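You operate a simulated robot arm through the tools that you are given. There is no shell and no other tool. Be economical: measure what you need, move in short steps, check, and stop when the job is done.

You are at the controls of a simulated robot arm. One attempt, no reset.

TASK
Zero transmitter F1: blue handle shut, green one open, press ZERO, then green shut and blue open again.
Fine: in that order, one press; close the teal cover over the buttons again. Where these are worked on the way, their far stop is far enough and under half their travel is too little: teal cover.

Only the result counts: the job must be done as asked and must still hold three seconds after the hand-in. Knocking over, shifting, dropping, spilling or breaking anything else fails it. Lids that push on must go on centred and level and be pressed home; caps that screw on are set level and turned clockwise until they are tight.

THE ROBOT
A 7-joint arm with a two-finger parallel gripper on a trunk, on a base that drives. Base frame: it is fixed to the floor where the robot stands at the start and does not move with it; the origin is under the middle of the robot, x ahead of it, y to its left, z up; the surface under the hand at the start is at about z = 740. Readings come in mm, degrees, newtons and seconds.
Its first joint turns from -166.0 to 166.0 degrees. Places, roughly: blue tee handle [700, 0, 1100]; brass screw [1500, -1100, 1100]; flat green handle [1400, -1200, 900]; flat white handle [1200, -700, 1000]; flat yellow handle [500, 400, 1000]; green tee handle [700, 100, 1000]; grey zero button [1300, -700, 1300]; orange span button [1300, -700, 1200]; red slide switch [1500, -1100, 1200]; red tee handle [600, 200, 1100]; ribbed red knob [1300, -800, 1400]; small blue knob [1500, -1000, 1200]; small green button [1500, -1100, 1300]; small minus button [1500, -1000, 1300]; small orange lever [500, 400, 1100]; small plus button [1500, -1100, 1300]. Payload 1.57 kg.
The tool frame sits at the grasp point between the pads (the TCP): z along the fingers, y along the line on which they close. The tips reach 30 mm beyond it. Largest opening 80 mm; finger width 17, thickness 12; the body of the gripper, 40 by 82 mm, starts 80 mm behind the TCP.
Orientation is that of the tool frame in the base frame, as a unit quaternion [x, y, z, w]. With the fingers straight down and closing along the base's y, the tool's x points along the base's -x, its y along +y and its z along -z.

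THE INTERFACE
- The arm moves only by the tool apply_moves. Its argument "rows" is a list of rows, each an object (a shift or turn left out is 0, a gripper value left out holds the last) with "linear": the shift along the base's x, y, z in units of 150 mm (1.0 is 150 mm), a list of three; "angular": the turn, a rotation vector about the base's x, y, z in units of 60 degrees (1.0 is 60 degrees), a list of three; "gripper": the closure, from 0 (fully open) to 1 (shut). In form: [{"linear": [dx, dy, dz], "angular": [rx, ry, rz], "gripper": gripper}, ...]. A call has 1 to 20 rows; each row is the pose to reach, as a shift and turn from the pose commanded when the call began. A call with a number of a shift or a turn outside -1 to 1 is refused whole. Rows are played at 5 a second. More than 50 mm and 8.6 degrees between two rows, or a gripper value outside its range, and nothing of the call is played. A pose out of reach is approached as far as the arm can. The call stops where the force on the tool passes 40 N (or 10 N more than at its start, if that is more) or the arm is blocked; 0.2 s more then pass. The fingers move at their own pace (about 153 mm/s each) and stop on an object; they squeeze with about 34 N. The grip force told is the motor's: it shows also when the fingers shut on nothing. Time passes only in rows, and 0.2 s behind the last, so rows that repeat a pose let the fingers close. The reply holds the time, the measured pose of the TCP, the force on the tool along the base axes, the opening and the grip force, in the units named above and with some noise, with the torque about the TCP (base axes, N m) and any sound that the robot's microphone picked up.
- Cameras (640 x 400 px; columns grow to the right, rows downward): "scene" is now at [-7.1, 179.7, 1408.4]; the picture's right is [-0.11, -0.99, 0.00], its down [-0.20, 0.02, -0.98] and it looks along [0.97, -0.11, -0.20] (base axes); focal length 236 px, centre (320, 200). "wrist" rides on the gripper at [72, -7, -122] in the tool frame; the picture's right is [0.09, 1.00, 0.00], its down [-0.84, 0.08, -0.54] and it looks along [-0.54, 0.05, 0.84] (tool axes); focal length 238 px, centre (320, 200). There is no depth. A picture from a camera that has moved, and an enlarged one, comes with that camera's place and axes in the base frame and with its lens.
- grab_frame(camera): a new picture of that camera. The clock stands still meanwhile.
- drive_base(legs): drives the robot by 1 to 6 legs, each [ahead, left, turn to the left] in mm, mm and degrees, along the robot's own axes; the way and the turn of a leg run together, so that a leg with both is an arc; at most 1500 mm and 180 degrees a leg. The arm and the cameras ride along, it lands a little off, and it stops where it bumps. It gives what a move gives.
- turn_head(pan, tilt): turns the head with the scene camera to pan (to the left, within 143 degrees either way) and tilt (down, from -29 to 69), counted from straight ahead of the robot. It gives what a move gives.
- enlarge(camera, box): a new picture of the part [left, top, right, bottom] of that camera's present view, enlarged. The clock stands still meanwhile.
- close_job(): hands the job in; it is judged then, once.

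Work in short steps. Places have to be worked out from the pictures, the camera data and where the tool is seen: move nearer, look again, correct. Check each grasp and each placing, and mend what went wrong. You have 120 turns and 78 pictures in all, those below and enlarged ones among them. Open the gripper and draw the arm clear of the work before you hand the job in, unless the task says otherwise; then end with one line.

The tools are called after "Call:" as a command line: name --argument value ..., lists and objects as JSON in quotes. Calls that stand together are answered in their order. apply_moves: Moves the arm, as the interface text tells. Its arguments: {"type":"object","properties":{"rows":{"type":"array","items":{"type":"object","properties":{"linear":{"type":"array","items":{"type":"number"}},"angular":{"type":"array","items":{"type":"number"}},"gripper":{"type":"number"}}}}},"required":["rows"]} The other tools are called the same way: drive_base (legs) drives the base; turn_head (pan, tilt) turns the head that bears the scene camera; grab_frame (camera) takes a picture; enlarge (camera, box) takes an enlarged picture of a part of a camera's view; close_job () hands the job in.

At the start:

```text
clock: 0.0
tool_pos: [627.3, -18.6, 1451.5]
orientation: [0.001, 1.0, 0.0, 0.0]
ft_force: [0.1, -0.6, 0.4]
wrist_torque: [-0.04, -0.01, -0.03]
grip_width: 80.1
grasp_force: 0.0
robot x, y, heading: [-1.9, 0.1, 0.1]
head pan, tilt: [-6.6, 11.4]
```

scene: 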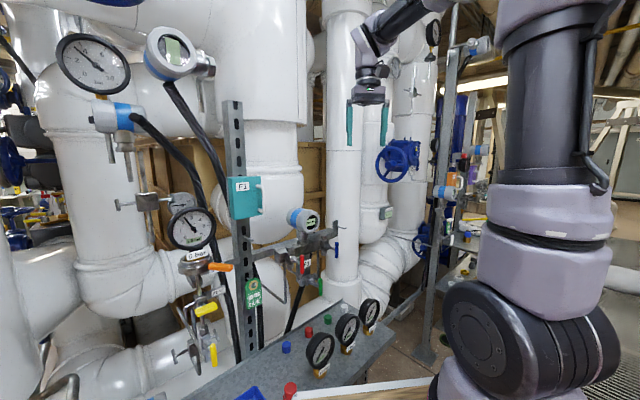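
wrist: 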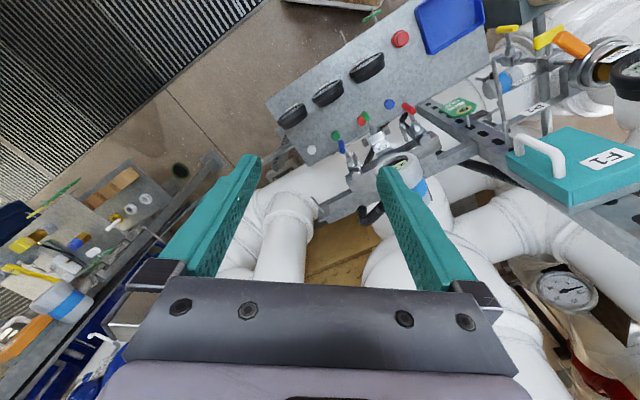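

I see F1's teal cover on a strut and the manifold with red/green/blue tee handles. I enlarge those areas first.

Call:
enlarge --camera "scene" --box '[220, 160, 380, 310]'

Call:
enlarge --camera "wrist" --box '[300, 60, 640, 270]'

```text
2.67 times, centred on (300, 235) of scene
camera zoom: at [-7.1, 179.7, 1408.4], right [-0.11, -0.99, 0.0], down [-0.2, 0.02, -0.98], along [0.97, -0.11, -0.2], focal length 628 px, centre (373, 107)
```

zoom: 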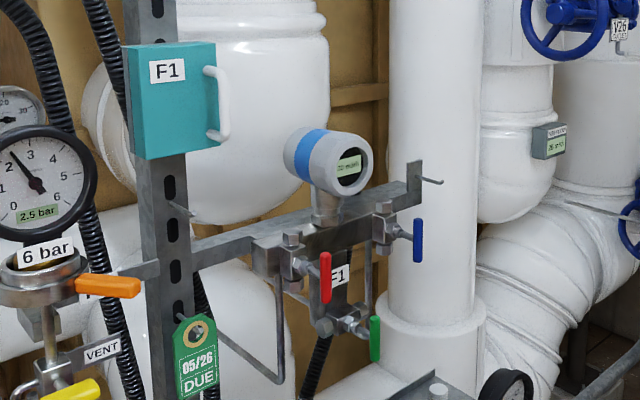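

```text
1.88 times, centred on (470, 165) of wrist
camera zoom: at [556.4, -25.1, 1573.3], right [-0.09, 1.0, 0.0], down [0.84, 0.08, 0.54], along [0.54, 0.05, -0.84], focal length 449 px, centre (38, 266)
```

zoom: 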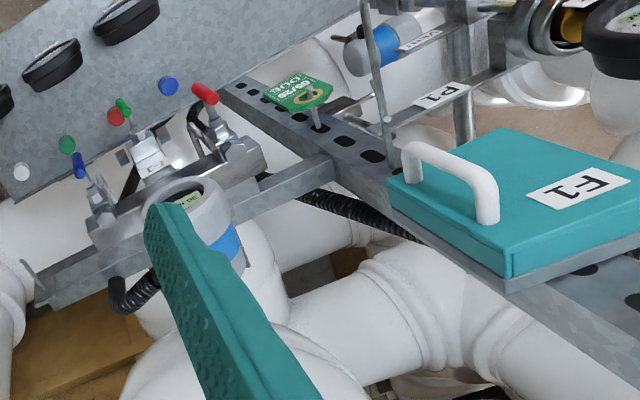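

Next I look at the stand on the right, since the list places a zero button there, and check whose it is.

Call:
turn_head --pan -30 --tilt 8

Call:
enlarge --camera "scene" --box '[200, 60, 440, 260]'

```text
clock: 0.9
tool_pos: [627.9, -19.8, 1451.2]
orientation: [0.0, 1.0, 0.0, 0.0]
ft_force: [-0.4, -0.9, -0.3]
wrist_torque: [0.01, 0.02, 0.0]
grip_width: 79.9
grasp_force: 0.1
robot x, y, heading: [-2.5, 0.2, -0.0]
head pan, tilt: [-30.0, 8.0]
```

```text
2.00 times, centred on (320, 160) of scene
camera zoom: at [-19.4, 144.1, 1413.9], right [-0.5, -0.87, 0.0], down [-0.12, 0.07, -0.99], along [0.86, -0.49, -0.14], focal length 471 px, centre (320, 280)
```

zoom: 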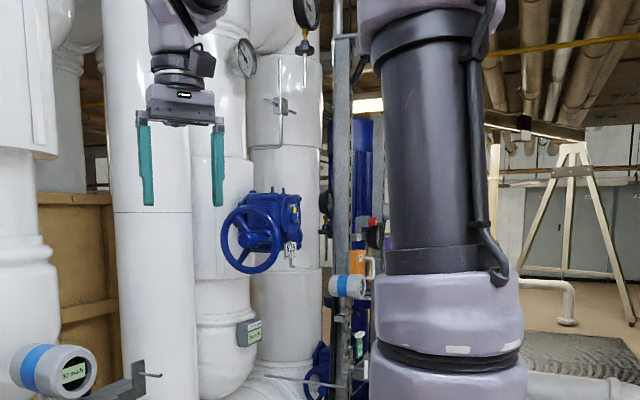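

The right stand belongs to another transmitter; F1 is the nearby left one. Before driving I check the floor space ahead and to the right.

Call:
turn_head --pan -20 --tilt 50

Call:
grab_frame --camera "scene"

```text
clock: 2.0
tool_pos: [627.0, -19.1, 1451.2]
orientation: [0.001, 1.0, 0.0, 0.0]
ft_force: [0.0, 0.0, -0.4]
wrist_torque: [-0.02, 0.03, -0.03]
grip_width: 80.0
grasp_force: 0.0
robot x, y, heading: [2.7, -0.3, 0.1]
head pan, tilt: [-20.0, 50.0]
```

```text
72 pictures are left
camera scene: at [-27.2, 164.0, 1348.9], right [-0.34, -0.94, 0.0], down [-0.72, 0.26, -0.64], along [0.6, -0.22, -0.77], focal length 236 px, centre (320, 200)
```

scene: 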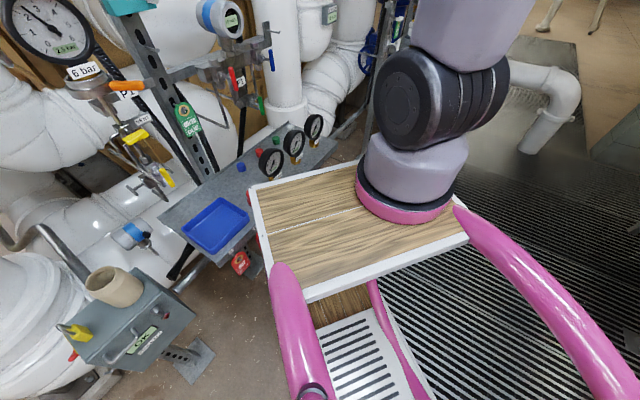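

The panel's normal works out as about (-0.81,-0.585) in x,y. Tee handles are about 615 mm from my axis and the shelf edge about 450 mm. I drive right, then turn square to the panel.

Call:
drive_base --legs '[[0, -250, 0], [0, 0, 36]]'

Call:
turn_head --pan 0 --tilt 25

Call:
grab_frame --camera "scene"

```text
clock: 5.5
tool_pos: [514.5, 109.6, 1451.1]
orientation: [-0.315, 0.949, 0.001, 0.0]
ft_force: [0.9, 0.0, 0.2]
wrist_torque: [0.01, -0.01, 0.0]
grip_width: 79.8
grasp_force: 0.1
robot x, y, heading: [-0.9, -249.2, 37.0]
head pan, tilt: [-20.0, 50.0]
```

```text
clock: 6.4
tool_pos: [514.6, 107.9, 1451.9]
orientation: [-0.315, 0.949, 0.0, 0.0]
ft_force: [0.3, -0.2, 0.5]
wrist_torque: [0.04, 0.0, -0.03]
grip_width: 79.9
grasp_force: 0.1
robot x, y, heading: [-1.0, -250.5, 36.8]
head pan, tilt: [0.0, 25.0]
```

```text
71 pictures are left
camera scene: at [-119.5, -103.0, 1386.3], right [0.6, -0.8, 0.0], down [-0.34, -0.25, -0.91], along [0.73, 0.54, -0.42], focal length 236 px, centre (320, 200)
```

scene: 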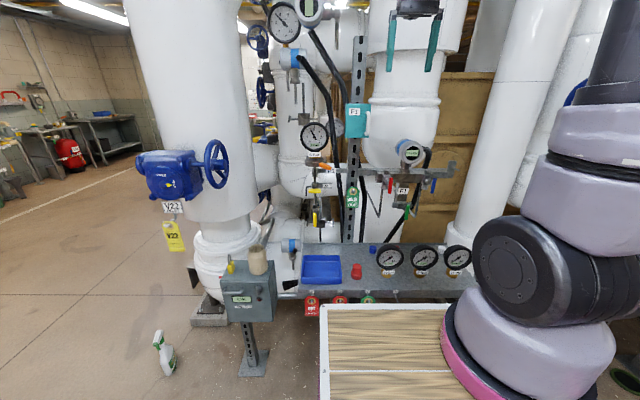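

Square on now. I enlarge the work area.

Call:
enlarge --camera "scene" --box '[320, 90, 480, 220]'

Call:
enlarge --camera "wrist" --box '[160, 0, 640, 300]'

```text
3.08 times, centred on (400, 155) of scene
camera zoom: at [-119.5, -103.0, 1386.3], right [0.6, -0.8, 0.0], down [-0.34, -0.25, -0.91], along [0.73, 0.54, -0.42], focal length 725 px, centre (74, 338)
```

zoom: 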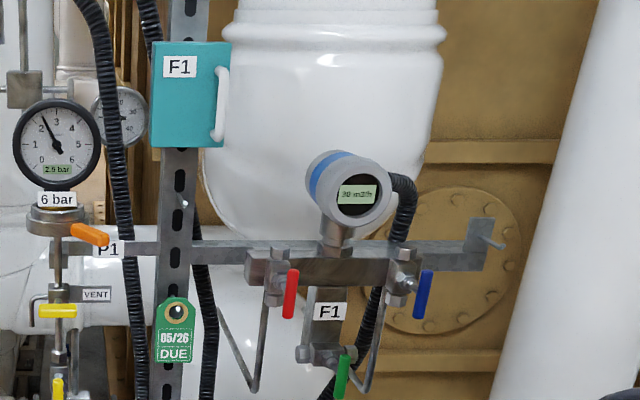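

```text
1.33 times, centred on (400, 150) of wrist
camera zoom: at [461.4, 61.3, 1573.3], right [-0.67, 0.74, 0.0], down [0.62, 0.56, 0.54], along [0.4, 0.36, -0.84], focal length 318 px, centre (213, 267)
```

zoom: 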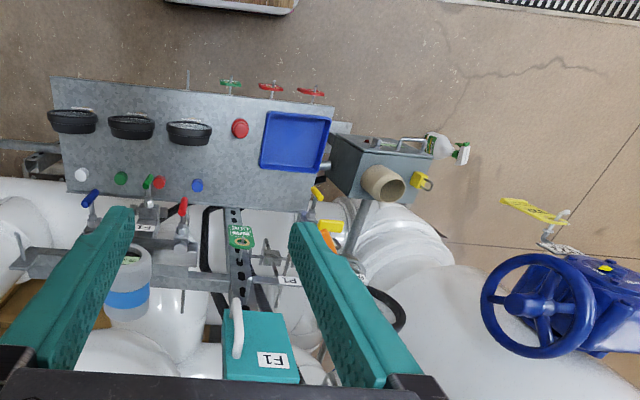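

I pitch the tool to point horizontally at the panel, first 60°.

Call:
apply_moves --rows '[{"angular": [0.075, -0.1, 0]}, {"angular": [0.15, -0.2, 0]}, {"angular": [0.225, -0.3, 0]}, {"angular": [0.3, -0.4, 0]}, {"angular": [0.375, -0.5, 0]}, {"angular": [0.45, -0.6, 0]}, {"angular": [0.525, -0.7, 0]}, {"angular": [0.6, -0.8, 0]}]'

Call:
apply_moves --rows '[{"angular": [0.075, -0.1, 0], "linear": [0, 0, -0.2]}, {"angular": [0.15, -0.2, 0], "linear": [0, 0, -0.4]}, {"angular": [0.225, -0.3, 0], "linear": [0, 0, -0.6]}, {"angular": [0.3, -0.4, 0], "linear": [0, 0, -0.8]}]'

Call:
grab_frame --camera "wrist"

```text
clock: 8.2
tool_pos: [513.8, 107.9, 1450.9]
orientation: [-0.272, 0.821, 0.159, 0.475]
ft_force: [-0.4, 0.0, -0.1]
wrist_torque: [-0.03, 0.0, -0.01]
grip_width: 80.2
grasp_force: 0.1
robot x, y, heading: [-3.1, -255.6, 36.9]
head pan, tilt: [0.0, 25.0]
```

```text
clock: 9.2
tool_pos: [542.1, 157.5, 1377.2]
orientation: [-0.222, 0.672, 0.224, 0.67]
ft_force: [-0.3, -0.4, -0.4]
wrist_torque: [-0.03, -0.01, -0.03]
grip_width: 80.0
grasp_force: 0.1
out of reach, approached as far as the arm can: row 3, 4
robot x, y, heading: [4.0, -250.3, 36.5]
head pan, tilt: [0.0, 25.0]
```

```text
68 pictures are left
camera wrist: at [449.3, 79.9, 1305.5], right [-0.6, 0.8, -0.09], down [-0.48, -0.26, 0.84], along [0.64, 0.54, 0.54], focal length 238 px, centre (320, 200)
```

wrist: 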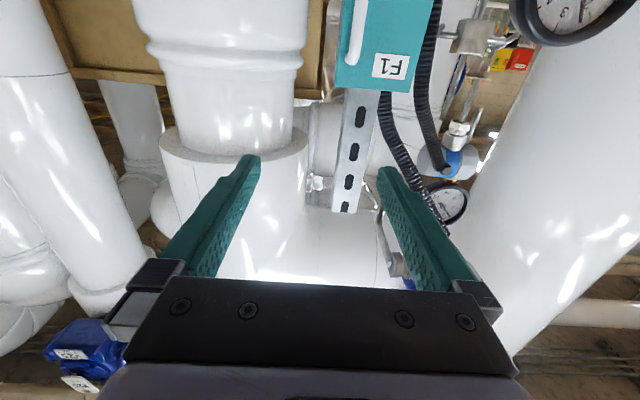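

The roll/pitch is level now with the camera under the hand. I shift the base 100 mm right to centre between the handles, then lower toward the blue handle, standing off.

Call:
drive_base --legs '[[-30, -100, 0]]'

Call:
apply_moves --rows '[{"linear": [0, 0, -0.3]}, {"linear": [0, 0, -0.6]}, {"linear": [0, 0, -0.9]}, {"linear": [0.12, -0.16, -1]}, {"linear": [0.24, -0.32, -1]}, {"linear": [0.36, -0.48, -1]}]'

```text
clock: 10.4
tool_pos: [579.4, 58.5, 1377.4]
orientation: [-0.223, 0.671, 0.225, 0.67]
ft_force: [0.6, -0.5, 0.0]
wrist_torque: [0.0, -0.01, 0.01]
grip_width: 79.8
grasp_force: 0.1
robot x, y, heading: [32.3, -351.1, 36.6]
head pan, tilt: [0.0, 25.0]
```

```text
clock: 11.8
tool_pos: [691.2, 35.2, 1244.4]
orientation: [-0.223, 0.671, 0.224, 0.67]
ft_force: [-0.7, 0.0, 1.1]
wrist_torque: [0.03, -0.02, -0.08]
grip_width: 80.0
grasp_force: 0.1
out of reach, approached as far as the arm can: row 1, 2, 3, 4, 5, 6
robot x, y, heading: [36.6, -346.1, 37.0]
head pan, tilt: [0.0, 25.0]
```

Horizontal poses lower down need more distance from the base, so I drive back 220 mm and retry.

Call:
drive_base --legs '[[-220, 0, 0]]'

Call:
apply_moves --rows '[{"linear": [0.1, -0.1, -0.2]}, {"linear": [0.2, -0.1, -0.4]}, {"linear": [0.3, -0.1, -0.6]}, {"linear": [0.4, 0, -0.8]}, {"linear": [0.4, 0, -1]}]'

Call:
grab_frame --camera "wrist"

```text
clock: 13.5
tool_pos: [513.6, -99.3, 1244.2]
orientation: [-0.223, 0.671, 0.223, 0.671]
ft_force: [-0.4, 0.6, -0.1]
wrist_torque: [-0.02, 0.0, 0.02]
grip_width: 80.0
grasp_force: 0.0
robot x, y, heading: [-146.4, -488.0, 36.9]
head pan, tilt: [0.0, 25.0]
```

```text
clock: 14.7
tool_pos: [572.9, -100.1, 1094.3]
orientation: [-0.224, 0.671, 0.225, 0.67]
ft_force: [0.0, 0.3, -0.6]
wrist_torque: [0.02, -0.01, 0.04]
grip_width: 80.1
grasp_force: 0.1
robot x, y, heading: [-143.6, -480.2, 36.7]
head pan, tilt: [0.0, 25.0]
```

```text
67 pictures are left
camera wrist: at [479.6, -178.6, 1021.2], right [-0.6, 0.8, -0.09], down [-0.48, -0.26, 0.84], along [0.64, 0.54, 0.54], focal length 238 px, centre (320, 200)
```

wrist: 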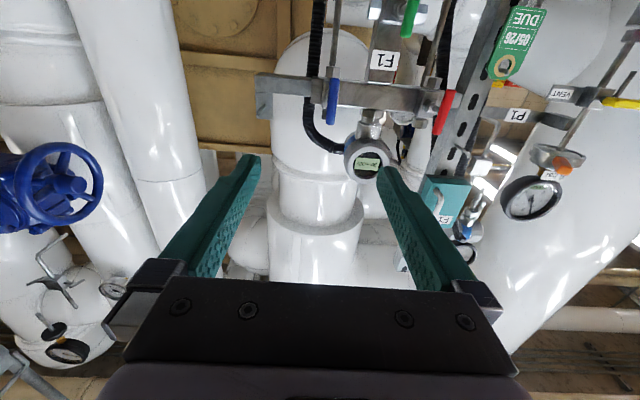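

Reached. I enlarge on the blue handle and its valve.

Call:
enlarge --camera "wrist" --box '[250, 0, 490, 160]'

Call:
enlarge --camera "scene" --box '[320, 90, 480, 220]'

```text
2.50 times, centred on (370, 80) of wrist
camera zoom: at [479.6, -178.6, 1021.2], right [-0.6, 0.8, -0.09], down [-0.48, -0.26, 0.84], along [0.64, 0.54, 0.54], focal length 596 px, centre (195, 500)
```

zoom: 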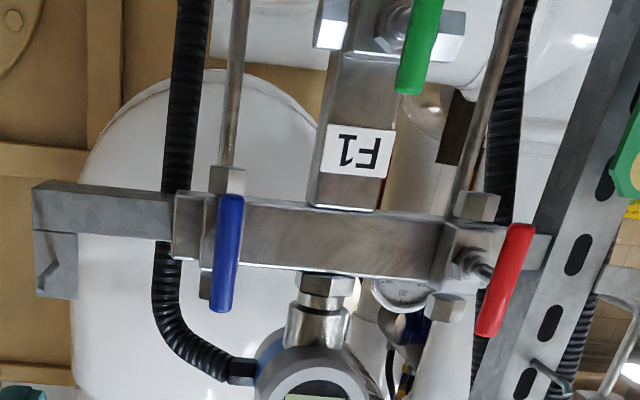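

```text
3.08 times, centred on (400, 155) of scene
camera zoom: at [-263.1, -337.4, 1386.4], right [0.6, -0.8, 0.0], down [-0.34, -0.25, -0.91], along [0.73, 0.54, -0.42], focal length 725 px, centre (74, 338)
```

zoom: 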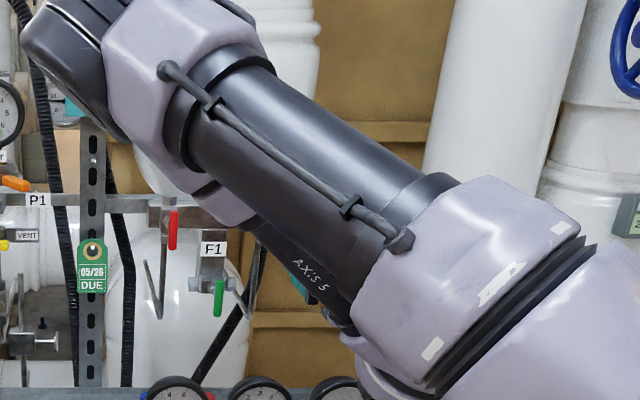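

Blue sits at about d=609, u=409, z=1080 in panel coordinates (a=(.8,.6), u=(.6,-.8)), confirmed by three views. I approach to about 65 mm short with narrower fingers.

Call:
apply_moves --rows '[{"linear": [0.18, 0.167, -0.023], "gripper": 0.4}, {"linear": [0.36, 0.333, -0.047], "gripper": 0.4}, {"linear": [0.54, 0.5, -0.07], "gripper": 0.4}, {"linear": [0.727, 0.667, -0.093], "gripper": 0.4}]'

Call:
grab_frame --camera "wrist"

```text
clock: 15.7
tool_pos: [679.7, 0.3, 1077.9]
orientation: [-0.223, 0.671, 0.224, 0.67]
ft_force: [0.0, -0.7, 0.1]
wrist_torque: [-0.03, -0.01, 0.02]
grip_width: 47.8
grasp_force: 0.0
robot x, y, heading: [-141.3, -487.8, 36.9]
head pan, tilt: [0.0, 25.0]
```

```text
64 pictures are left
camera wrist: at [587.8, -76.9, 1006.0], right [-0.6, 0.8, -0.09], down [-0.48, -0.26, 0.84], along [0.64, 0.54, 0.54], focal length 238 px, centre (320, 200)
```

wrist: 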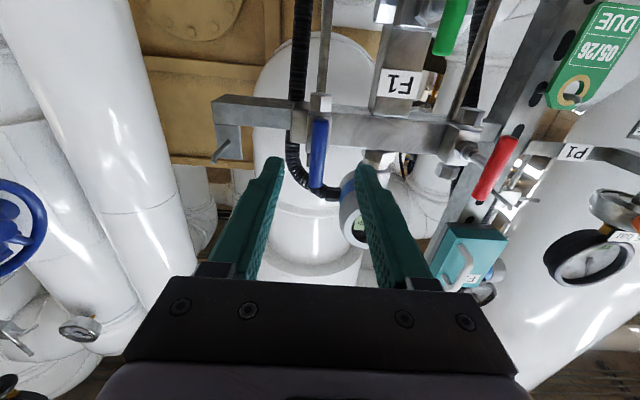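

Aligned. I advance about 51 mm, then close on the bar.

Call:
apply_moves --rows '[{"linear": [0.14, 0.097, 0.01], "gripper": 0.4}, {"linear": [0.28, 0.193, 0.013], "gripper": 0.4}, {"linear": [0.28, 0.193, 0.013], "gripper": 0.4}]'

Call:
grab_frame --camera "wrist"

```text
clock: 16.5
tool_pos: [723.8, 31.6, 1080.8]
orientation: [-0.223, 0.671, 0.224, 0.671]
ft_force: [0.7, -1.0, 0.3]
wrist_torque: [0.02, 0.01, -0.01]
grip_width: 47.8
grasp_force: 0.0
robot x, y, heading: [-143.2, -485.7, 36.4]
head pan, tilt: [0.0, 25.0]
```

```text
63 pictures are left
camera wrist: at [630.5, -46.8, 1008.7], right [-0.6, 0.8, -0.09], down [-0.48, -0.26, 0.84], along [0.64, 0.54, 0.54], focal length 238 px, centre (320, 200)
```

wrist: 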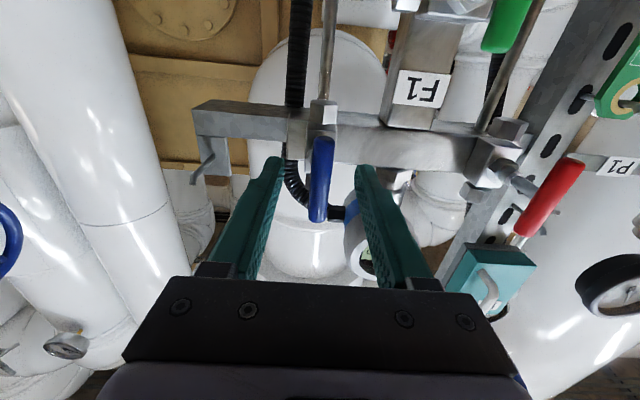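

The bar lies between the fingertips. Close.

Call:
apply_moves --rows '[{"gripper": 0.6}, {"gripper": 0.8}, {"gripper": 1}, {"gripper": 1}, {"gripper": 1}]'

```text
clock: 17.7
tool_pos: [722.7, 31.0, 1080.9]
orientation: [-0.223, 0.671, 0.224, 0.67]
ft_force: [-0.9, 1.4, 1.1]
wrist_torque: [0.07, -0.06, -0.25]
grip_width: 12.4
grasp_force: 29.5
robot x, y, heading: [-141.2, -479.9, 36.9]
head pan, tilt: [0.0, 25.0]
```

Gripped (12 mm). I try turning clockwise (seen from the front) by 22° and watch the torque.

Call:
apply_moves --rows '[{"angular": [0.1, 0.075, 0]}, {"angular": [0.2, 0.15, 0]}, {"angular": [0.3, 0.225, 0]}]'

```text
clock: 18.5
tool_pos: [724.3, 31.7, 1081.5]
orientation: [-0.088, 0.702, 0.352, 0.613]
ft_force: [-5.4, 7.0, -0.6]
wrist_torque: [0.01, -0.08, -0.37]
grip_width: 12.1
grasp_force: 29.6
robot x, y, heading: [-142.7, -488.1, 36.5]
head pan, tilt: [0.0, 25.0]
```

It turns freely. I continue in steps.

Call:
apply_moves --rows '[{"angular": [0.1, 0.075, 0]}, {"angular": [0.2, 0.15, 0]}, {"angular": [0.3, 0.225, 0]}, {"angular": [0.4, 0.3, 0]}, {"angular": [0.5, 0.375, 0]}]'

Call:
grab_frame --camera "wrist"

```text
clock: 19.7
tool_pos: [724.5, 29.3, 1082.5]
orientation: [0.144, 0.693, 0.53, 0.467]
ft_force: [-5.7, 10.4, 0.0]
wrist_torque: [-0.04, 0.02, -0.32]
grip_width: 11.8
grasp_force: 29.3
robot x, y, heading: [-140.9, -483.7, 36.4]
head pan, tilt: [0.0, 25.0]
```

```text
62 pictures are left
camera wrist: at [591.7, 4.5, 1040.2], right [-0.34, 0.46, 0.82], down [-0.02, -0.88, 0.48], along [0.94, 0.15, 0.31], focal length 238 px, centre (320, 200)
```

wrist: 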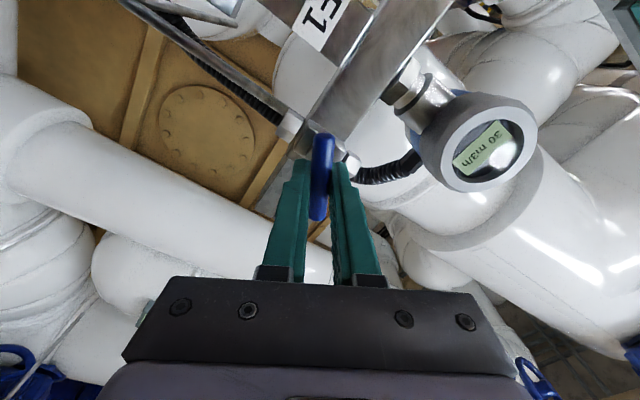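

The handle follows (60°). I continue the last 30°.

Call:
apply_moves --rows '[{"angular": [0.1, 0.075, 0]}, {"angular": [0.2, 0.15, 0]}, {"angular": [0.3, 0.225, 0]}, {"angular": [0.4, 0.3, 0]}]'

```text
clock: 20.7
tool_pos: [724.4, 28.3, 1080.5]
orientation: [0.318, 0.632, 0.632, 0.315]
ft_force: [-1.1, 6.7, -9.6]
wrist_torque: [-0.06, -0.19, -0.15]
grip_width: 11.7
grasp_force: 29.0
robot x, y, heading: [-143.8, -486.2, 37.0]
head pan, tilt: [0.0, 25.0]
```

At 90°, slight torque. I try a few degrees more to feel the stop.

Call:
apply_moves --rows '[{"angular": [0.05, 0.0375, 0]}, {"angular": [0.1, 0.075, 0]}]'

Call:
grab_frame --camera "wrist"

```text
clock: 21.3
tool_pos: [723.9, 28.6, 1082.0]
orientation: [0.358, 0.61, 0.652, 0.273]
ft_force: [2.4, 0.6, -12.6]
wrist_torque: [-0.41, -0.64, 0.48]
grip_width: 14.2
grasp_force: 30.0
robot x, y, heading: [-146.3, -482.4, 36.3]
head pan, tilt: [0.0, 25.0]
```

```text
61 pictures are left
camera wrist: at [584.8, 13.9, 1084.1], right [0.03, -0.03, 1.0], down [0.07, -1.0, -0.03], along [1.0, 0.07, -0.02], focal length 238 px, centre (320, 200)
```

wrist: 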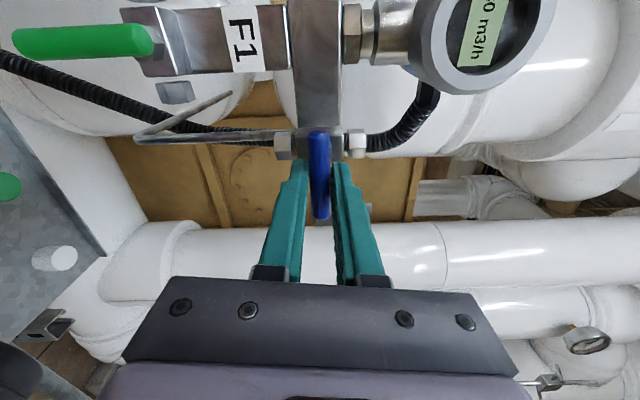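

Firm stop at 90° with torque rising, so blue is shut. I relieve, open, back off, and roll back to level.

Call:
apply_moves --rows '[{"angular": [-0.1, -0.075, 0], "gripper": 0.4}, {"angular": [-0.1, -0.075, 0], "gripper": 0.4}, {"angular": [-0.1, -0.075, 0], "linear": [-0.2, -0.15, 0], "gripper": 0.4}, {"angular": [-0.1, -0.075, 0], "linear": [-0.4, -0.3, 0], "gripper": 0.4}]'

Call:
apply_moves --rows '[{"angular": [-0.1, -0.075, 0]}, {"angular": [-0.2, -0.15, 0]}, {"angular": [-0.3, -0.225, 0]}, {"angular": [-0.4, -0.3, 0]}, {"angular": [-0.5, -0.375, 0]}, {"angular": [-0.6, -0.45, 0]}, {"angular": [-0.7, -0.525, 0]}, {"angular": [-0.8, -0.6, 0]}]'

Call:
grab_frame --camera "wrist"

```text
clock: 22.3
tool_pos: [665.7, -16.6, 1081.6]
orientation: [0.317, 0.632, 0.633, 0.315]
ft_force: [-0.2, 0.5, 0.0]
wrist_torque: [0.02, -0.03, 0.0]
grip_width: 47.6
grasp_force: 0.1
robot x, y, heading: [-143.0, -483.4, 37.1]
head pan, tilt: [0.0, 25.0]
```

```text
clock: 24.1
tool_pos: [664.5, -15.2, 1081.1]
orientation: [-0.042, 0.706, 0.39, 0.59]
ft_force: [0.3, 0.3, -0.4]
wrist_torque: [0.01, 0.01, 0.03]
grip_width: 48.2
grasp_force: 0.0
robot x, y, heading: [-146.0, -486.8, 36.8]
head pan, tilt: [0.0, 25.0]
```

```text
60 pictures are left
camera wrist: at [548.9, -63.7, 1016.0], right [-0.54, 0.73, 0.42], down [-0.22, -0.61, 0.76], along [0.81, 0.32, 0.49], focal length 238 px, centre (320, 200)
```

wrist: 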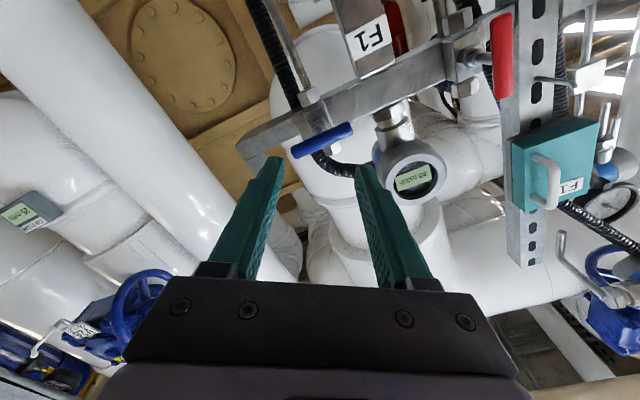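

Blue is clearly horizontal. I now finish leveling and move in front of green (u≈332, z≈973).

Call:
apply_moves --rows '[{"angular": [-0.1, -0.075, 0], "linear": [-0.1, 0.14, -0.18]}, {"angular": [-0.2, -0.15, 0], "linear": [-0.2, 0.28, -0.36]}, {"angular": [-0.3, -0.225, 0], "linear": [-0.313, 0.42, -0.54]}, {"angular": [-0.4, -0.3, 0], "linear": [-0.313, 0.42, -0.7]}]'

Call:
grab_frame --camera "wrist"

Call:
grab_frame --camera "scene"

```text
clock: 25.1
tool_pos: [616.7, 48.2, 976.8]
orientation: [-0.224, 0.671, 0.224, 0.67]
ft_force: [-1.2, 1.0, -0.4]
wrist_torque: [0.02, 0.02, -0.02]
grip_width: 47.9
grasp_force: 0.1
robot x, y, heading: [-142.4, -484.8, 36.9]
head pan, tilt: [0.0, 25.0]
```

```text
59 pictures are left
camera wrist: at [524.3, -30.1, 905.0], right [-0.6, 0.8, -0.09], down [-0.48, -0.26, 0.84], along [0.64, 0.54, 0.54], focal length 238 px, centre (320, 200)
```

wrist: 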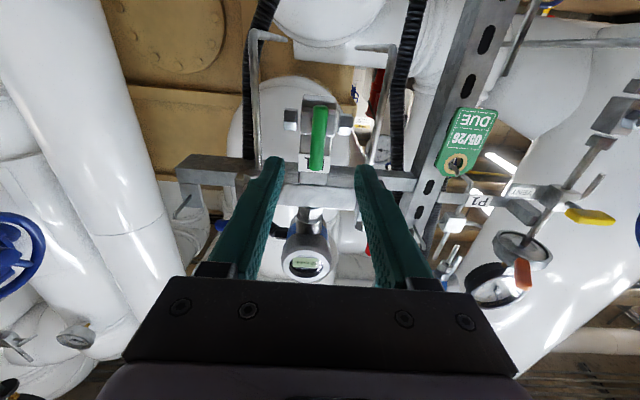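

```text
58 pictures are left
camera scene: at [-263.1, -337.2, 1386.3], right [0.6, -0.8, 0.0], down [-0.34, -0.25, -0.91], along [0.73, 0.54, -0.42], focal length 236 px, centre (320, 200)
```

scene: 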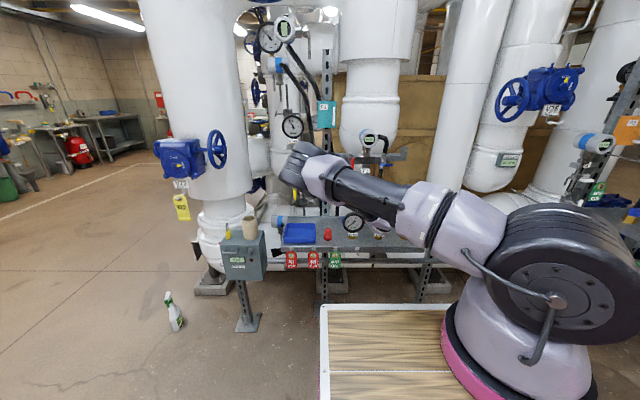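

Green at u≈334, z≈973, d≈610. I advance 76 mm and close.

Call:
apply_moves --rows '[{"linear": [0.14, 0.096, -0.01], "gripper": 0.4}, {"linear": [0.28, 0.192, -0.02], "gripper": 0.4}, {"linear": [0.417, 0.287, -0.02], "gripper": 0.4}, {"linear": [0.417, 0.287, -0.02], "gripper": 0.4}]'

Call:
grab_frame --camera "wrist"

```text
clock: 26.1
tool_pos: [679.4, 89.8, 974.6]
orientation: [-0.224, 0.671, 0.224, 0.67]
ft_force: [-0.1, -0.2, -0.3]
wrist_torque: [-0.03, 0.02, 0.03]
grip_width: 48.0
grasp_force: 0.0
robot x, y, heading: [-145.8, -483.2, 36.7]
head pan, tilt: [0.0, 25.0]
```

```text
57 pictures are left
camera wrist: at [586.3, 13.1, 901.8], right [-0.6, 0.8, -0.09], down [-0.48, -0.26, 0.84], along [0.64, 0.54, 0.54], focal length 238 px, centre (320, 200)
```

wrist: 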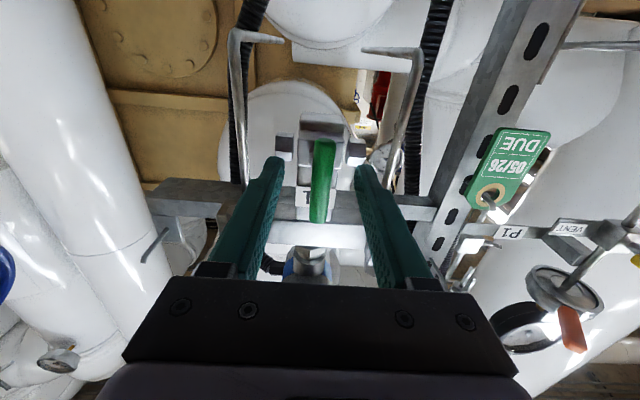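

Bar is between the pads; close and turn counter-clockwise 22° as a trial.

Call:
apply_moves --rows '[{"gripper": 0.6}, {"gripper": 0.8}, {"gripper": 1}, {"gripper": 1}, {"gripper": 1}, {"angular": [-0.1, -0.075, 0], "gripper": 1}, {"angular": [-0.2, -0.15, 0], "gripper": 1}, {"angular": [-0.3, -0.225, 0], "gripper": 1}]'

```text
clock: 27.9
tool_pos: [679.2, 91.6, 974.2]
orientation: [-0.351, 0.614, 0.089, 0.701]
ft_force: [1.8, 10.2, -1.3]
wrist_torque: [-0.02, -0.08, -0.35]
grip_width: 11.1
grasp_force: 28.5
robot x, y, heading: [-143.1, -485.0, 36.7]
head pan, tilt: [0.0, 25.0]
```

Turns freely. Continue to 90°.

Call:
apply_moves --rows '[{"angular": [-0.1, -0.075, 0]}, {"angular": [-0.2, -0.15, 0]}, {"angular": [-0.3, -0.225, 0]}, {"angular": [-0.4, -0.3, 0]}, {"angular": [-0.5, -0.375, 0]}, {"angular": [-0.6, -0.45, 0]}, {"angular": [-0.7, -0.525, 0]}, {"angular": [-0.8, -0.6, 0]}, {"angular": [-0.9, -0.675, 0]}]'

Call:
grab_frame --camera "wrist"

```text
clock: 29.9
tool_pos: [677.9, 90.1, 975.0]
orientation: [-0.632, 0.316, -0.317, 0.633]
ft_force: [-6.4, -0.7, 11.8]
wrist_torque: [0.25, 0.22, 0.09]
grip_width: 12.0
grasp_force: 29.6
robot x, y, heading: [-141.2, -485.8, 36.5]
head pan, tilt: [0.0, 25.0]
```

```text
56 pictures are left
camera wrist: at [625.7, -40.1, 981.3], right [0.06, -0.07, -1.0], down [-0.93, 0.35, -0.08], along [0.35, 0.94, -0.05], focal length 238 px, centre (320, 200)
```

wrist: 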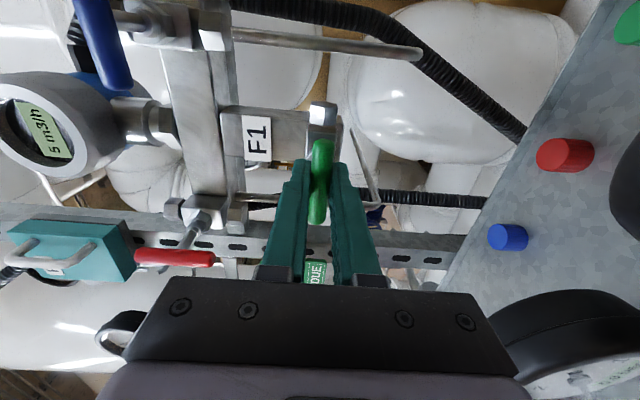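

90° turned and the display fell to 5 m³/h. I press a few degrees more against the stop.

Call:
apply_moves --rows '[{"angular": [-0.05, -0.0375, 0]}, {"angular": [-0.1, -0.075, 0]}]'

```text
clock: 30.5
tool_pos: [679.9, 89.5, 974.5]
orientation: [0.65, -0.276, 0.357, -0.611]
ft_force: [-2.3, -4.1, 7.7]
wrist_torque: [0.52, 0.57, -0.03]
grip_width: 14.0
grasp_force: 30.6
robot x, y, heading: [-138.1, -486.2, 36.7]
head pan, tilt: [0.0, 25.0]
```

Stop felt. Release, back off 100 mm, and roll back to level.

Call:
apply_moves --rows '[{"angular": [0.1, 0.075, 0], "gripper": 0.4}, {"angular": [0.1, 0.075, 0], "gripper": 0.4}, {"angular": [0.1, 0.075, 0], "linear": [-0.2, -0.15, 0], "gripper": 0.4}, {"angular": [0.1, 0.075, 0], "linear": [-0.4, -0.3, 0], "gripper": 0.4}, {"angular": [0.1, 0.075, 0], "linear": [-0.53, -0.4, 0], "gripper": 0.4}]'

Call:
apply_moves --rows '[{"angular": [0.1, 0.075, 0]}, {"angular": [0.2, 0.15, 0]}, {"angular": [0.3, 0.225, 0]}, {"angular": [0.4, 0.3, 0]}, {"angular": [0.5, 0.375, 0]}, {"angular": [0.6, 0.45, 0], "linear": [0, 0, 0.2]}, {"angular": [0.7, 0.525, 0], "linear": [0, 0, 0.4]}, {"angular": [0.8, 0.6, 0], "linear": [0, 0, 0.7]}]'

Call:
grab_frame --camera "wrist"

```text
clock: 31.7
tool_pos: [600.7, 29.2, 975.2]
orientation: [-0.632, 0.317, -0.316, 0.632]
ft_force: [-0.4, 1.1, 0.1]
wrist_torque: [-0.01, 0.02, 0.02]
grip_width: 48.3
grasp_force: 0.0
robot x, y, heading: [-141.0, -488.2, 36.7]
head pan, tilt: [0.0, 25.0]
```

```text
clock: 33.5
tool_pos: [602.5, 29.6, 1079.6]
orientation: [-0.389, 0.591, 0.044, 0.705]
ft_force: [0.8, 0.8, -0.4]
wrist_torque: [0.03, 0.01, 0.0]
grip_width: 47.9
grasp_force: 0.1
robot x, y, heading: [-144.5, -482.2, 36.7]
head pan, tilt: [0.0, 25.0]
```

```text
55 pictures are left
camera wrist: at [529.4, -75.7, 1020.3], right [-0.49, 0.65, -0.57], down [-0.72, 0.06, 0.69], along [0.49, 0.75, 0.44], focal length 238 px, centre (320, 200)
```

wrist: 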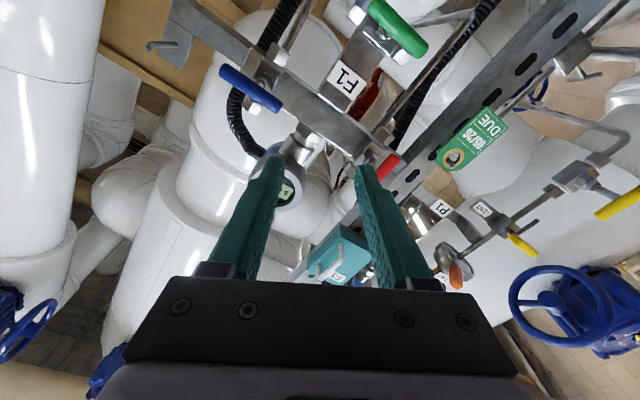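

Both handles are where they should be. Now to the cover: finish roll, rise, and shift left, staying at d≈500.

Call:
apply_moves --rows '[{"angular": [0.1, 0.075, 0], "linear": [0, 0, 0.25]}, {"angular": [0.2, 0.15, 0], "linear": [-0.05, 0.07, 0.5]}, {"angular": [0.3, 0.225, 0], "linear": [-0.15, 0.21, 0.75]}, {"angular": [0.4, 0.3, 0], "linear": [-0.3, 0.42, 1]}]'

Call:
apply_moves --rows '[{"linear": [-0.15, 0.2, 0.15]}, {"linear": [-0.3, 0.4, 0.33]}]'

Call:
grab_frame --camera "wrist"

```text
refused: row 4 steps farther than a row can; nothing moved
```

```text
clock: 34.1
tool_pos: [556.9, 87.6, 1126.9]
orientation: [-0.389, 0.591, 0.042, 0.705]
ft_force: [0.8, -0.9, 0.0]
wrist_torque: [-0.01, 0.0, 0.03]
grip_width: 48.3
grasp_force: 0.1
robot x, y, heading: [-145.5, -487.1, 36.4]
head pan, tilt: [0.0, 25.0]
```

```text
54 pictures are left
camera wrist: at [484.4, -17.8, 1069.2], right [-0.49, 0.66, -0.58], down [-0.72, 0.06, 0.69], along [0.49, 0.75, 0.44], focal length 238 px, centre (320, 200)
```

wrist: 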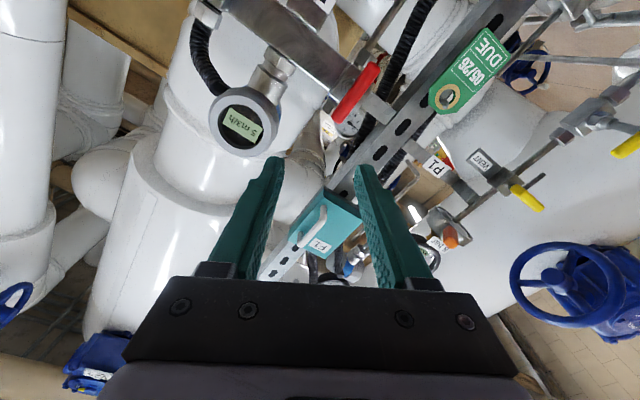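

The first call was refused but the second played. Now finish the roll and rest of the shift.

Call:
apply_moves --rows '[{"angular": [0.08, 0.06, 0], "linear": [-0.07, 0.1, 0.2]}, {"angular": [0.16, 0.12, 0], "linear": [-0.14, 0.19, 0.4]}, {"angular": [0.24, 0.18, 0], "linear": [-0.21, 0.28, 0.6]}, {"angular": [0.32, 0.24, 0], "linear": [-0.28, 0.38, 0.8]}, {"angular": [0.4, 0.3, 0], "linear": [-0.36, 0.48, 1]}]'

Call:
grab_frame --camera "wrist"

Call:
enlarge --camera "scene" --box '[260, 60, 420, 190]'

```text
clock: 35.3
tool_pos: [499.4, 162.9, 1278.2]
orientation: [-0.222, 0.672, 0.224, 0.67]
ft_force: [1.3, -0.5, -0.3]
wrist_torque: [-0.01, -0.01, 0.01]
grip_width: 48.1
grasp_force: 0.0
robot x, y, heading: [-141.6, -485.9, 36.6]
head pan, tilt: [0.0, 25.0]
```

```text
53 pictures are left
camera wrist: at [407.6, 85.3, 1205.8], right [-0.6, 0.8, -0.09], down [-0.48, -0.26, 0.84], along [0.64, 0.54, 0.54], focal length 238 px, centre (320, 200)
```

wrist: 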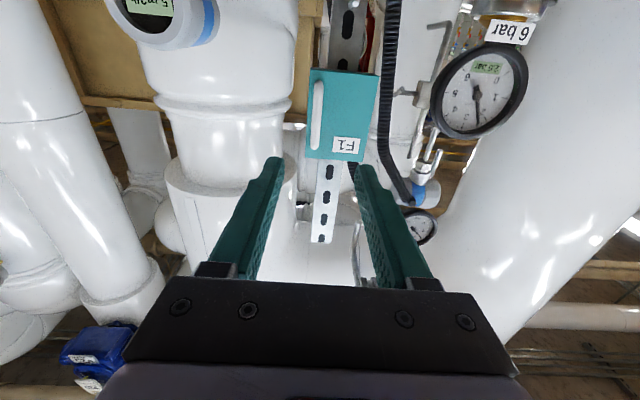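

```text
3.08 times, centred on (340, 125) of scene
camera zoom: at [-262.7, -337.0, 1386.3], right [0.6, -0.8, 0.0], down [-0.34, -0.25, -0.91], along [0.73, 0.54, -0.42], focal length 725 px, centre (258, 431)
```

zoom: 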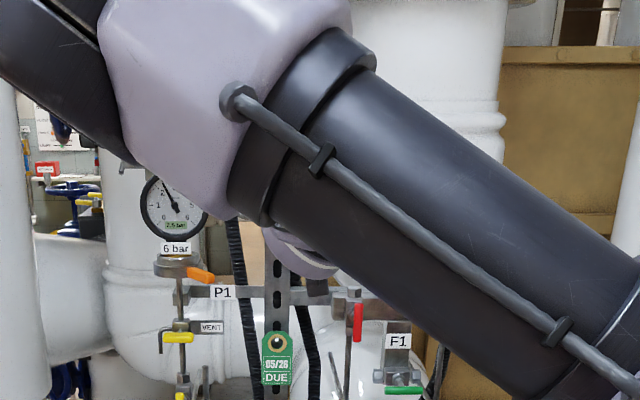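

Handle at u≈170, z≈1281, d≈690. I drive ahead 100 mm for comfortable reach, keeping the tips well short.

Call:
drive_base --legs '[[100, 0, 0]]'

Call:
enlarge --camera "wrist" --box '[240, 40, 440, 200]'

```text
clock: 36.4
tool_pos: [580.2, 222.7, 1277.1]
orientation: [-0.223, 0.671, 0.224, 0.67]
ft_force: [-0.6, 0.0, 0.2]
wrist_torque: [0.03, -0.01, -0.02]
grip_width: 48.1
grasp_force: 0.0
robot x, y, heading: [-60.5, -426.6, 36.4]
head pan, tilt: [0.0, 25.0]
```

```text
2.50 times, centred on (340, 120) of wrist
camera zoom: at [487.8, 145.1, 1205.5], right [-0.6, 0.8, -0.09], down [-0.48, -0.26, 0.84], along [0.64, 0.54, 0.54], focal length 596 px, centre (270, 400)
```

zoom: 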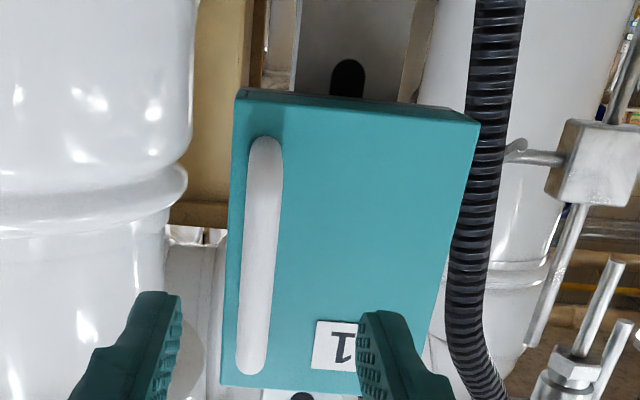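

Triangulated handle: d≈680, u≈174, z≈1277. I advance 55 mm in small rows, then look.

Call:
apply_moves --rows '[{"linear": [0.1, 0.07, 0], "gripper": 0.4}, {"linear": [0.2, 0.14, 0], "gripper": 0.4}, {"linear": [0.316, 0.212, 0], "gripper": 0.4}]'

Call:
enlarge --camera "wrist" --box '[220, 80, 440, 240]'

```text
clock: 37.2
tool_pos: [626.0, 254.9, 1275.7]
orientation: [-0.223, 0.671, 0.224, 0.67]
ft_force: [0.1, 0.4, -0.8]
wrist_torque: [-0.04, 0.0, 0.0]
grip_width: 48.2
grasp_force: 0.1
robot x, y, heading: [-60.4, -424.8, 36.8]
head pan, tilt: [0.0, 25.0]
```

```text
2.50 times, centred on (330, 160) of wrist
camera zoom: at [534.2, 177.6, 1204.8], right [-0.6, 0.8, -0.09], down [-0.48, -0.26, 0.84], along [0.64, 0.54, 0.54], focal length 596 px, centre (295, 300)
```

zoom: 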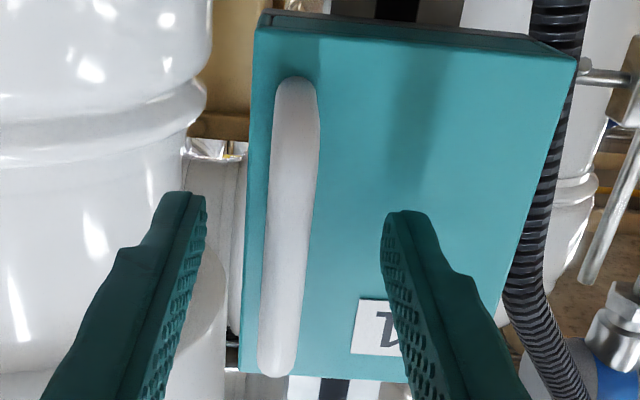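

The bar's mid is right at the tip depth; I advance 14 mm more and close.

Call:
apply_moves --rows '[{"linear": [0.04, 0.03, 0], "gripper": 0.4}, {"linear": [0.075, 0.056, 0], "gripper": 0.4}, {"linear": [0.075, 0.056, 0], "gripper": 0.7}, {"linear": [0.075, 0.056, 0], "gripper": 1}, {"linear": [0.075, 0.056, 0], "gripper": 1}, {"linear": [0.075, 0.056, 0], "gripper": 1}]'

Call:
grab_frame --camera "wrist"

```text
clock: 37.9
tool_pos: [633.6, 263.5, 1278.2]
orientation: [-0.224, 0.671, 0.226, 0.67]
ft_force: [-25.6, -16.4, 3.6]
wrist_torque: [0.31, 0.06, 0.61]
grip_width: 27.8
grasp_force: 2.3
robot x, y, heading: [-64.3, -418.9, 36.8]
head pan, tilt: [0.0, 25.0]
stopped in row 3: the force on the tool passed its limit at 45 N (the readings are from after the stop); the commanded pose is now the measured one
```

```text
49 pictures are left
camera wrist: at [542.0, 185.0, 1205.2], right [-0.6, 0.79, -0.09], down [-0.48, -0.27, 0.84], along [0.64, 0.55, 0.54], focal length 238 px, centre (320, 200)
```

wrist: 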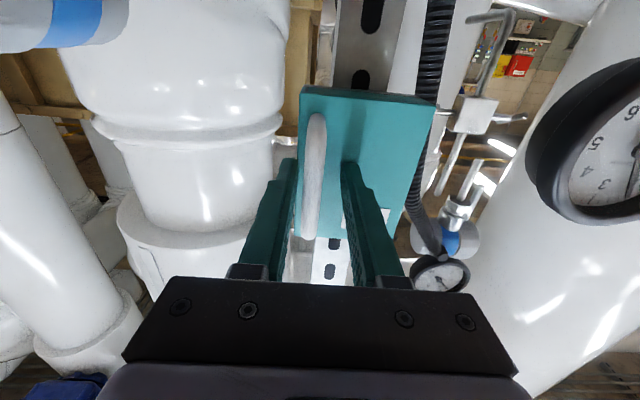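

The tip touched the cover face (d≈695). I back off 5 mm and close on the bar.

Call:
apply_moves --rows '[{"linear": [-0.027, -0.02, 0], "gripper": 0.6}, {"linear": [-0.027, -0.02, 0], "gripper": 0.8}, {"linear": [-0.027, -0.02, 0], "gripper": 1}, {"linear": [-0.027, -0.02, 0], "gripper": 1}, {"linear": [-0.027, -0.02, 0], "gripper": 1}]'

```text
clock: 39.1
tool_pos: [633.9, 260.1, 1275.7]
orientation: [-0.223, 0.672, 0.224, 0.67]
ft_force: [3.0, -18.7, -5.7]
wrist_torque: [0.03, -0.08, -0.25]
grip_width: 10.5
grasp_force: 27.8
robot x, y, heading: [-59.1, -425.1, 36.7]
head pan, tilt: [0.0, 25.0]
```

Gripped (10.5 mm). I start the opening arc about a left vertical hinge: first ~20° with a half-following yaw.

Call:
apply_moves --rows '[{"linear": [-0.096, -0.005, 0], "angular": [0, 0, -0.083]}, {"linear": [-0.195, 0.004, 0], "angular": [0, 0, -0.167]}]'

Call:
grab_frame --camera "wrist"

```text
clock: 39.7
tool_pos: [601.2, 265.2, 1274.7]
orientation: [-0.167, 0.688, 0.166, 0.687]
ft_force: [-3.2, -5.4, -3.6]
wrist_torque: [0.22, -0.34, 0.14]
grip_width: 10.4
grasp_force: 27.8
robot x, y, heading: [-60.8, -423.8, 36.7]
head pan, tilt: [0.0, 25.0]
```

```text
48 pictures are left
camera wrist: at [496.0, 203.4, 1203.9], right [-0.46, 0.88, -0.09], down [-0.52, -0.18, 0.84], along [0.73, 0.43, 0.54], focal length 238 px, centre (320, 200)
```

wrist: 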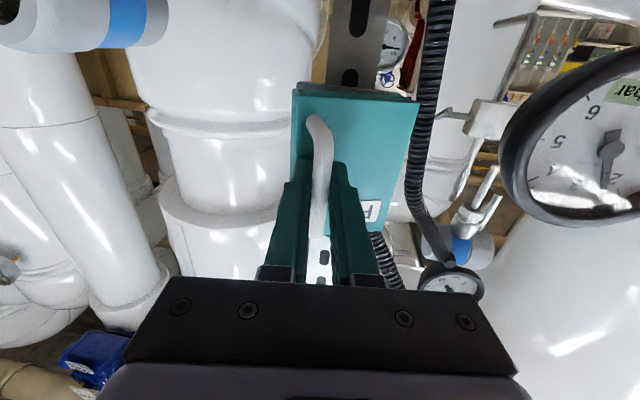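

Low force, seems to be following. Continue to ~40°.

Call:
apply_moves --rows '[{"linear": [-0.09, 0.03, 0], "angular": [0, 0, -0.083]}, {"linear": [-0.183, 0.067, 0], "angular": [0, 0, -0.167]}]'

Call:
grab_frame --camera "wrist"

```text
clock: 40.3
tool_pos: [576.0, 273.7, 1274.8]
orientation: [-0.105, 0.7, 0.106, 0.698]
ft_force: [20.1, 25.2, 2.7]
wrist_torque: [0.17, 0.07, 0.07]
grip_width: 10.8
grasp_force: 28.3
robot x, y, heading: [-66.4, -424.0, 36.7]
head pan, tilt: [0.0, 25.0]
```

```text
47 pictures are left
camera wrist: at [462.1, 232.4, 1203.5], right [-0.29, 0.95, -0.09], down [-0.54, -0.09, 0.84], along [0.79, 0.29, 0.54], focal length 238 px, centre (320, 200)
```

wrist: 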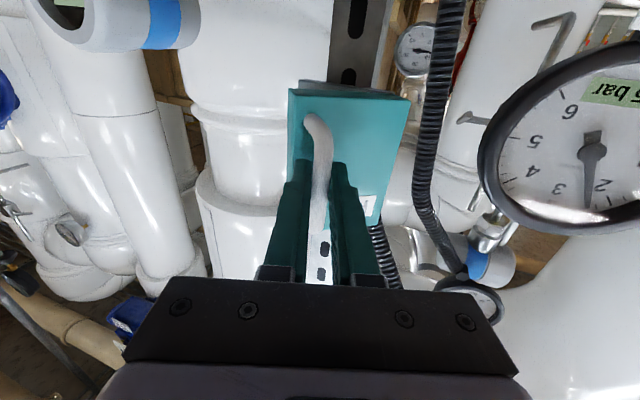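

The cover has come ~35-40°; the force is radial (arc mismatch), so next I move mostly left.

Call:
apply_moves --rows '[{"linear": [-0.02, 0.08, 0], "angular": [0, 0, -0.08]}, {"linear": [-0.08, 0.18, 0], "angular": [0, 0, -0.16]}]'

Call:
grab_frame --camera "wrist"

```text
clock: 40.9
tool_pos: [566.7, 287.6, 1275.8]
orientation: [-0.052, 0.707, 0.056, 0.703]
ft_force: [-12.3, -11.9, 3.7]
wrist_torque: [0.01, -0.23, -0.09]
grip_width: 10.3
grasp_force: 28.7
robot x, y, heading: [-62.7, -424.6, 36.8]
head pan, tilt: [0.0, 25.0]
stopped in row 2: the force on the tool passed its limit at 50 N (the readings are from after the stop); the commanded pose is now the measured one
```

```text
46 pictures are left
camera wrist: at [447.2, 263.9, 1204.5], right [-0.15, 0.98, -0.09], down [-0.54, -0.01, 0.84], along [0.83, 0.17, 0.54], focal length 238 px, centre (320, 200)
```

wrist: 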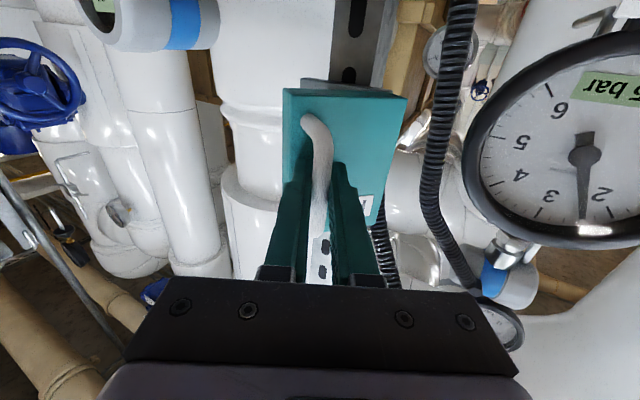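

Fitting the bar's path gives hinge at about u=94, d=733, radius 91, now ~42° open. Next along the arc: pure left.

Call:
apply_moves --rows '[{"linear": [-0.06, 0.08, 0], "angular": [0, 0, -0.067]}, {"linear": [-0.12, 0.16, 0], "angular": [0, 0, -0.133]}, {"linear": [-0.184, 0.245, 0], "angular": [0, 0, -0.2]}]'

Call:
grab_frame --camera "wrist"

```text
clock: 41.6
tool_pos: [543.0, 325.4, 1275.5]
orientation: [0.022, 0.708, -0.018, 0.705]
ft_force: [23.6, 6.3, 11.7]
wrist_torque: [0.08, -0.09, 0.03]
grip_width: 10.5
grasp_force: 28.3
robot x, y, heading: [-63.8, -424.1, 36.6]
head pan, tilt: [0.0, 25.0]
```

```text
45 pictures are left
camera wrist: at [421.6, 327.0, 1204.3], right [0.06, 0.99, -0.09], down [-0.53, 0.1, 0.84], along [0.84, 0.0, 0.54], focal length 238 px, centre (320, 200)
```

wrist: 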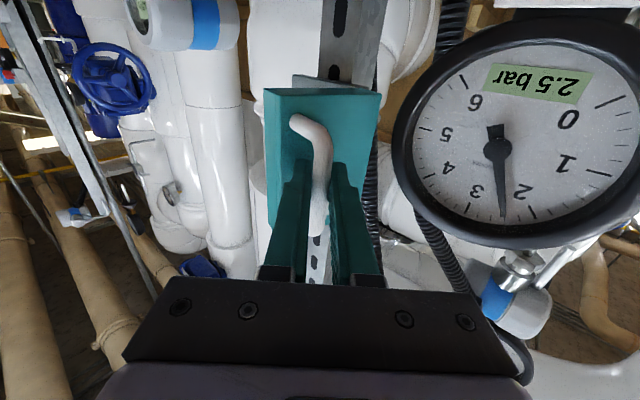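

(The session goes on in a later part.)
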